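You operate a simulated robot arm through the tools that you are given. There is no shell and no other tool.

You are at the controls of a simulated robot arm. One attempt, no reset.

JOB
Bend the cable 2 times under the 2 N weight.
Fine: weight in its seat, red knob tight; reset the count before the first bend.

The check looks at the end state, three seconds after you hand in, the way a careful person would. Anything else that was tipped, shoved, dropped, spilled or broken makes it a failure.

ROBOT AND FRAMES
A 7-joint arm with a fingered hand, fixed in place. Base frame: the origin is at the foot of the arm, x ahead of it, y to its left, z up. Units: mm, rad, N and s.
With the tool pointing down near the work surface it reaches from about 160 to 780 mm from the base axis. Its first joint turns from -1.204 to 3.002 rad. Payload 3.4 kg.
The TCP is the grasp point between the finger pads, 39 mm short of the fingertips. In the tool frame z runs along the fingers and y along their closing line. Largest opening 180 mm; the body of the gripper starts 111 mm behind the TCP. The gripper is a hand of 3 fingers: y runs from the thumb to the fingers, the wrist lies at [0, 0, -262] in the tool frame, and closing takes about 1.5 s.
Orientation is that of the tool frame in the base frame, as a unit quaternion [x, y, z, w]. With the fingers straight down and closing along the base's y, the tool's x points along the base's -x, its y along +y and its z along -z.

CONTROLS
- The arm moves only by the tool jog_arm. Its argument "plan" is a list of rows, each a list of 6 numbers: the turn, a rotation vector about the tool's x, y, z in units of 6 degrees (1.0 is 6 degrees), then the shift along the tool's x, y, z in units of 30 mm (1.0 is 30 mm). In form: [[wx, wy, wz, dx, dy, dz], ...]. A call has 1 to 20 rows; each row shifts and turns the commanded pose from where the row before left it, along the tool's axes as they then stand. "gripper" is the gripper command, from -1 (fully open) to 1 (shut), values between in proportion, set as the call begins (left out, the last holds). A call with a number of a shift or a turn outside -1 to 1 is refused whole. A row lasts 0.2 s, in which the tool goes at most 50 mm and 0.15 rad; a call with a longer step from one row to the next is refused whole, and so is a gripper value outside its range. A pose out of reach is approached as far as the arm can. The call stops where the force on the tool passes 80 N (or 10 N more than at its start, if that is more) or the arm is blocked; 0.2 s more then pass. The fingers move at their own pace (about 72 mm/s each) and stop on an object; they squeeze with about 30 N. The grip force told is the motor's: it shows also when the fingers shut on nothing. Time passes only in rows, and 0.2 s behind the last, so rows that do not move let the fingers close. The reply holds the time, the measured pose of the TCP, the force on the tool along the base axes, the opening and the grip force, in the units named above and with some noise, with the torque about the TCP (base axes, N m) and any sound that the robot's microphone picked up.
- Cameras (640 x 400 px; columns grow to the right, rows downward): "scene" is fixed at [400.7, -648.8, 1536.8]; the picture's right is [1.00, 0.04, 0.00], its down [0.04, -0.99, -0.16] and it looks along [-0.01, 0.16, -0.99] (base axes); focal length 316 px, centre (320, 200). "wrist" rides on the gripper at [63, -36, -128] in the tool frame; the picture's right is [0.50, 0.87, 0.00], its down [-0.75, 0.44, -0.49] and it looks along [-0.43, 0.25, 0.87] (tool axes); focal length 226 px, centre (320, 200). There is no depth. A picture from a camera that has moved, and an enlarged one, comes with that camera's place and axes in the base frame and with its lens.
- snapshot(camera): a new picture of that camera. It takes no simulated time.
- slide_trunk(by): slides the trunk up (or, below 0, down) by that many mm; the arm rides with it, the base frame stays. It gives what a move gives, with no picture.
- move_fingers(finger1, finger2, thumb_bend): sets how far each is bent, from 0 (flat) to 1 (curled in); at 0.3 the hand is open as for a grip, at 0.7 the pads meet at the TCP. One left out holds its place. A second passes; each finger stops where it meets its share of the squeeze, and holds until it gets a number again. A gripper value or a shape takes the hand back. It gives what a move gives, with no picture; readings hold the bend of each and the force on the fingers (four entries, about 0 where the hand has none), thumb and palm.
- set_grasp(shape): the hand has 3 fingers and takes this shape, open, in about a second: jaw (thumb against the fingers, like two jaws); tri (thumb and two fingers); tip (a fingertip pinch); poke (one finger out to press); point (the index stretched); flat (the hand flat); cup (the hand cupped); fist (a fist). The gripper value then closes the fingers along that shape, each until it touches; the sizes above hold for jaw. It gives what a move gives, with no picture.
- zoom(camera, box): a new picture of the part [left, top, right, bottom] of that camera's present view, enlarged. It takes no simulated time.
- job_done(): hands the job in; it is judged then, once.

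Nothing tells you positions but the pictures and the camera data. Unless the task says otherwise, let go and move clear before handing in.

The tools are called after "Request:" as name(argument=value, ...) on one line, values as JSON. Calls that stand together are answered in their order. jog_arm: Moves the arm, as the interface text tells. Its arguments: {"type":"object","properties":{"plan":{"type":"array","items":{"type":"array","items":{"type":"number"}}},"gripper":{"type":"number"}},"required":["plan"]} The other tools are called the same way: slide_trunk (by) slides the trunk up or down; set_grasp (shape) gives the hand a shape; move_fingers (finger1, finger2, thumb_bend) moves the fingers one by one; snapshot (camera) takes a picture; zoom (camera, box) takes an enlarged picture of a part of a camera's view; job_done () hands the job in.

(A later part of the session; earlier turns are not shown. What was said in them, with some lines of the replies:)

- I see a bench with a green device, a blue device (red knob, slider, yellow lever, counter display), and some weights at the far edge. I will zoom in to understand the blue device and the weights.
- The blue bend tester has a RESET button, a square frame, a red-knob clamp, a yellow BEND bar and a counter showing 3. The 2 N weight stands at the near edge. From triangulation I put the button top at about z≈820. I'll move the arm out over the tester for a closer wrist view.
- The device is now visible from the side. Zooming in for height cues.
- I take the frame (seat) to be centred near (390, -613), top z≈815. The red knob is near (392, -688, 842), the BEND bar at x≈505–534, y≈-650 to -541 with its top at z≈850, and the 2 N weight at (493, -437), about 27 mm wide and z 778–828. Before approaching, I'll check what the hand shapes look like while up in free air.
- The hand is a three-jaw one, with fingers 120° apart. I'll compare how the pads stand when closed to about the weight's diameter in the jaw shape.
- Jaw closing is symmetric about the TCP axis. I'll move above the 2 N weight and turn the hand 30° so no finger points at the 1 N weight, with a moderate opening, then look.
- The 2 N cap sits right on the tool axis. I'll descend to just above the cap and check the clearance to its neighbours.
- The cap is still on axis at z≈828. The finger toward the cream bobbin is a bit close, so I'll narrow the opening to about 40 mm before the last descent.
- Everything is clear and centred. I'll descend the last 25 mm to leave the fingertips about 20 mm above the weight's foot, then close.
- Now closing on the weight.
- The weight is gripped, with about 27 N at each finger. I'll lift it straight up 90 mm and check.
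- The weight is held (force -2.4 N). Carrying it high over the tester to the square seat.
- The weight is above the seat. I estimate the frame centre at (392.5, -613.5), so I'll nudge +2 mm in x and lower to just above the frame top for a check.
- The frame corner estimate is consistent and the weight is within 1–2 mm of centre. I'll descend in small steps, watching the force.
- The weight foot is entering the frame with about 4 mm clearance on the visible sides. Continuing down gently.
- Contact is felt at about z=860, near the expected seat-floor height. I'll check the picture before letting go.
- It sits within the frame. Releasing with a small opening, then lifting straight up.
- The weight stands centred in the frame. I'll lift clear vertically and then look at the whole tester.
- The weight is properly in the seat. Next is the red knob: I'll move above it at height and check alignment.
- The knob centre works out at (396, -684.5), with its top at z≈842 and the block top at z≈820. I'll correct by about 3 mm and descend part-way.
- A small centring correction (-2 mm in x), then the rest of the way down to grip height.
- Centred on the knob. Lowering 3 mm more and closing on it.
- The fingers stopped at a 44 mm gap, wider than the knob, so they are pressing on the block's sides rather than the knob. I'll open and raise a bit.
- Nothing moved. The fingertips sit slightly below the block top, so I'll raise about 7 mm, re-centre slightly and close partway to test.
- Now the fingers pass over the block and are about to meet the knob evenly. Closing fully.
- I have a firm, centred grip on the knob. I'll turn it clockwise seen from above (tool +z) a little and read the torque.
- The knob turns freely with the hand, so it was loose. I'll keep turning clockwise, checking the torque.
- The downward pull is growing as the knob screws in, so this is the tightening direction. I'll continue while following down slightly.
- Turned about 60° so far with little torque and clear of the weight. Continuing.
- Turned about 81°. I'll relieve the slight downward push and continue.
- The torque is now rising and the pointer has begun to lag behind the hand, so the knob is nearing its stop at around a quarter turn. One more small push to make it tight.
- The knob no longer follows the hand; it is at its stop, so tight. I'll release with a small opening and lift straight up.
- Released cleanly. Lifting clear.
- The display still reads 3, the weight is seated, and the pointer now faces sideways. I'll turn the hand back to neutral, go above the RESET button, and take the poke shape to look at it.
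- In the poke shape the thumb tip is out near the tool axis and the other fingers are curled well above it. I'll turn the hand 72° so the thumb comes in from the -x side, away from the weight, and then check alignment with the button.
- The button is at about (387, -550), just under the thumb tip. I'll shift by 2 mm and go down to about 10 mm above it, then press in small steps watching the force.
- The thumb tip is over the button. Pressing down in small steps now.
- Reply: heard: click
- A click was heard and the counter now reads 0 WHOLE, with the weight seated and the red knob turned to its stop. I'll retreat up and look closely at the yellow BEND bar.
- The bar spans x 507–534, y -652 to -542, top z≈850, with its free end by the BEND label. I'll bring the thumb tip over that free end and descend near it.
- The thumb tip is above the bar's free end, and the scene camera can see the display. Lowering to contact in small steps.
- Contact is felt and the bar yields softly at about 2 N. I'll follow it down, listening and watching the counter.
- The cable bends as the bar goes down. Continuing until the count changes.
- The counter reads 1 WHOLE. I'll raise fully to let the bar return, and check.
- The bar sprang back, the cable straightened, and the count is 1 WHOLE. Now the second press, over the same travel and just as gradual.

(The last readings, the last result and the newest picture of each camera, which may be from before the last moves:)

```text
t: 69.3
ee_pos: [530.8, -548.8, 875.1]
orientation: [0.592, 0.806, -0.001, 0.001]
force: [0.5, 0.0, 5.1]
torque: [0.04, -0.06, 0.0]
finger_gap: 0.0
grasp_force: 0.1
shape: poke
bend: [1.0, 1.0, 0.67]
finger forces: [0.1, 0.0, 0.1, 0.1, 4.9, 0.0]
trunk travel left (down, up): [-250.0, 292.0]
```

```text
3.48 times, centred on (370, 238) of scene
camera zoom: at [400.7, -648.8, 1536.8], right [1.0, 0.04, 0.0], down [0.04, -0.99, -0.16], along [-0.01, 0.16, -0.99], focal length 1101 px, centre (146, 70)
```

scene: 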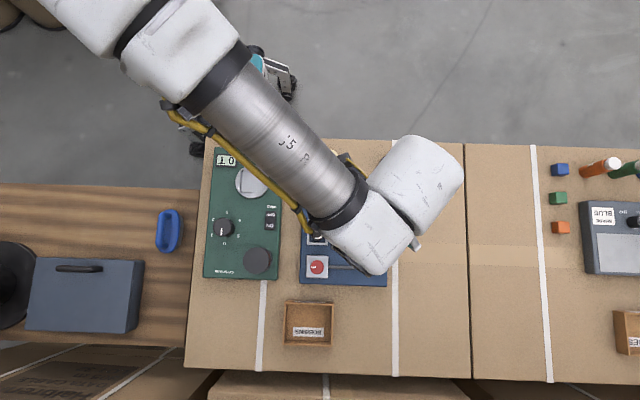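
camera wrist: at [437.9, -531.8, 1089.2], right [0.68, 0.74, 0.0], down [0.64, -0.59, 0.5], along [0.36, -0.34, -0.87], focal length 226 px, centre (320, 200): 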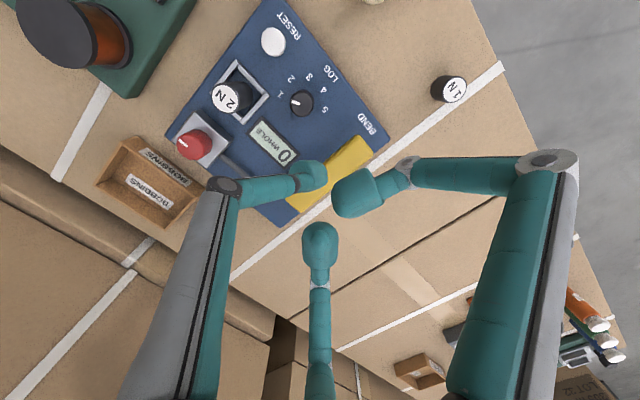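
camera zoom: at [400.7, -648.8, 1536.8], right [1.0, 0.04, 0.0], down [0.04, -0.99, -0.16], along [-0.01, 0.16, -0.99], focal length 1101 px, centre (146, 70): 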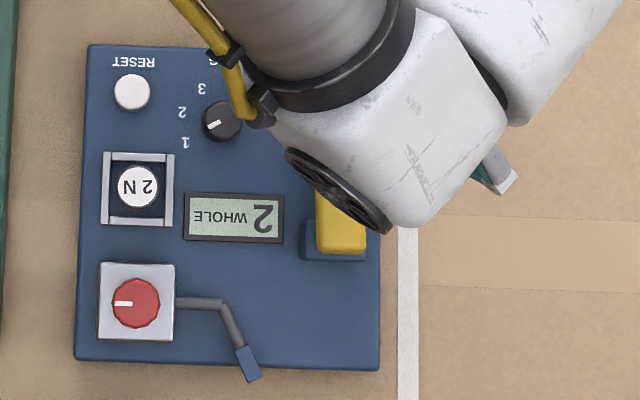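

The counter reads 2 WHOLE. I'll raise gently to release the bar, then move well clear.

Request:
jog_arm(plan=[[0, 0, 0, 0, 0, -0.2], [0, 0, 0, 0, 0, -0.2], [0, 0, 0, 0, 0, -0.2], [0, 0, 0, 0, 0, -0.2], [0, 0, 0, 0, 0, -0.3], [0, 0, 0, 0, 0, -0.6], [0, 0, 0, 0, 0, -0.9], [0, 0, 0, 0, 0, -0.9], [0, 0, 0, 0, 0, -0.9], [0, 0, 0, 0, 0, -0.9], [0, 0, 0, 0, 0, 0]])

Request:
snapshot(camera="scene")

Request:
snapshot(camera="wrist")

```text
t: 71.7
ee_pos: [529.8, -549.2, 1031.0]
orientation: [0.591, 0.807, -0.002, 0.001]
force: [-0.4, 1.0, -0.8]
torque: [0.0, 0.0, 0.01]
finger_gap: 0.1
grasp_force: 0.0
shape: poke
bend: [1.0, 1.0, 0.66]
finger forces: [0.1, 0.1, 0.2, 0.0, 0.0, 0.0]
trunk travel left (down, up): [-250.0, 292.0]
```

```text
taken
```

scene: 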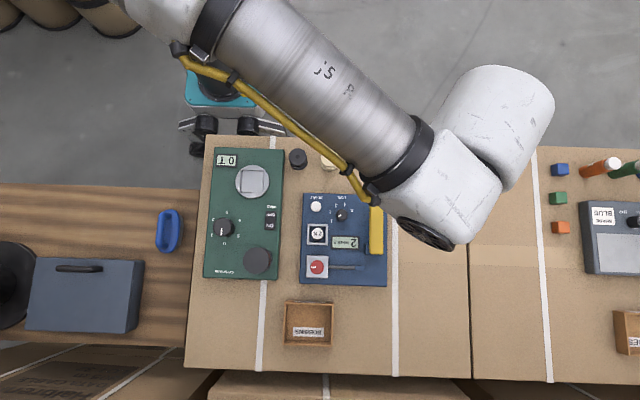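

```text
taken
camera wrist: at [476.5, -500.5, 1158.5], right [0.68, 0.74, 0.0], down [0.64, -0.59, 0.49], along [0.36, -0.34, -0.87], focal length 226 px, centre (320, 200)
```

wrist: 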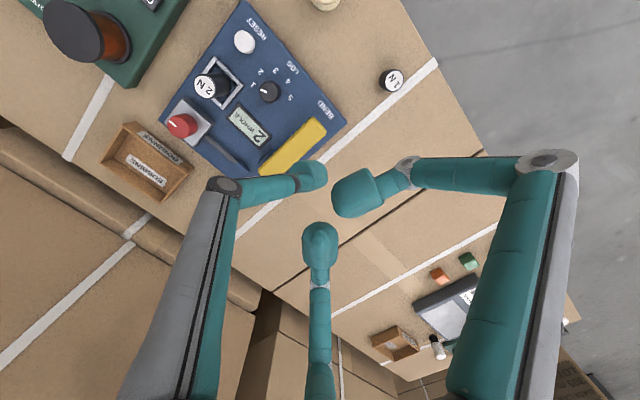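

The bar is up again, the cable is straight, and the display shows 2. I'll swing the hand back away from the bench for a last full check.

Request:
jog_arm(plan=[[0, 0, 0, 0.9, 0.299, -0.4], [0, 0, 0, 0.954, 0.1, -0.4], [0, 0, 0, 0.954, 0, -0.4], [0, 0, 0, 0.954, -0.1, 0], [0, 0, 0, 0.954, -0.1, 0], [0, 0, 0, 0.954, -0.1, 0], [0, 0, 0, 0.954, -0.1, 0], [0, 0, 0, 0, 0, 0]])

Request:
snapshot(camera="scene")

Request:
zoom(camera="scene", box=[280, 140, 410, 295])

```text
t: 73.5
ee_pos: [471.6, -358.7, 1070.1]
orientation: [0.592, 0.806, -0.001, 0.001]
force: [0.0, 0.3, 0.7]
torque: [-0.01, 0.01, 0.02]
finger_gap: 0.0
grasp_force: 0.0
shape: poke
bend: [1.0, 1.0, 0.66]
finger forces: [0.0, 0.1, 0.1, 0.0, 0.1, 0.1]
trunk travel left (down, up): [-250.0, 292.0]
```

```text
taken
```

scene: 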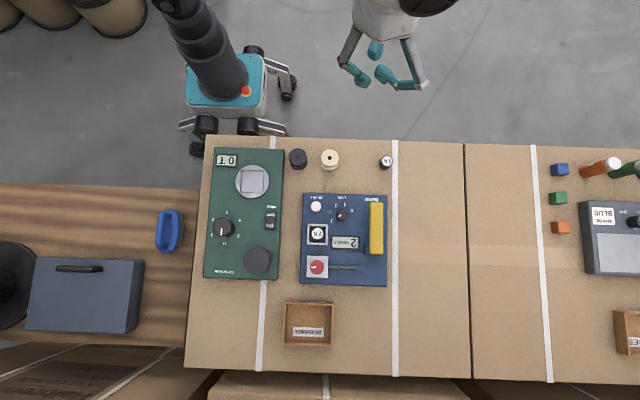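

```text
2.58 times, centred on (345, 218) of scene
camera zoom: at [400.7, -648.8, 1536.8], right [1.0, 0.04, 0.0], down [0.04, -0.99, -0.16], along [-0.01, 0.16, -0.99], focal length 817 px, centre (256, 155)
```

zoom: 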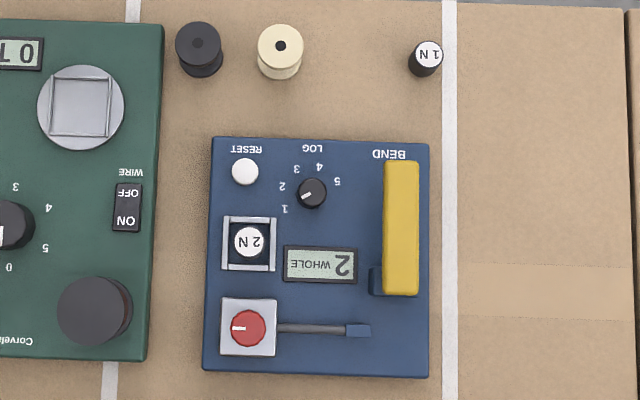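

The tester shows 2 WHOLE, with the 2 N weight in its seat, the red knob at its stop, the bar up and the cable straight. Everything else is where it was and the hand is clear, so I'm handing in.

Request:
job_done()

```text
The job is handed in.
```

The cable was bent twice under the 2 N weight, and the job is handed in. In the last picture before handing in, the counter read 2 WHOLE.

- **Weight:** the 2 N weight was moved from the bench edge and stands in the square frame, which I took to be its seat.
- **Red knob:** it was loose at the start. I turned it clockwise about a quarter turn until it stopped following the hand. There are no marks to confirm tightness, so that is by feel only.
- **Reset:** I pressed the button after seating the weight and tightening the knob. It clicked, and the counter went from 3 to 0 before the first bend.
- **Bends:** I pressed the yellow bar twice and raised it fully in between. The count went to 1 and then 2, and the cable straightened after each press.

On my first try at the knob, the fingers closed on the sides of its metal block at about 30 N. I opened them and re-gripped higher, and the pictures showed no shift of the tester. In the final picture nothing else on the bench looked disturbed, and the hand was clear of the bench.
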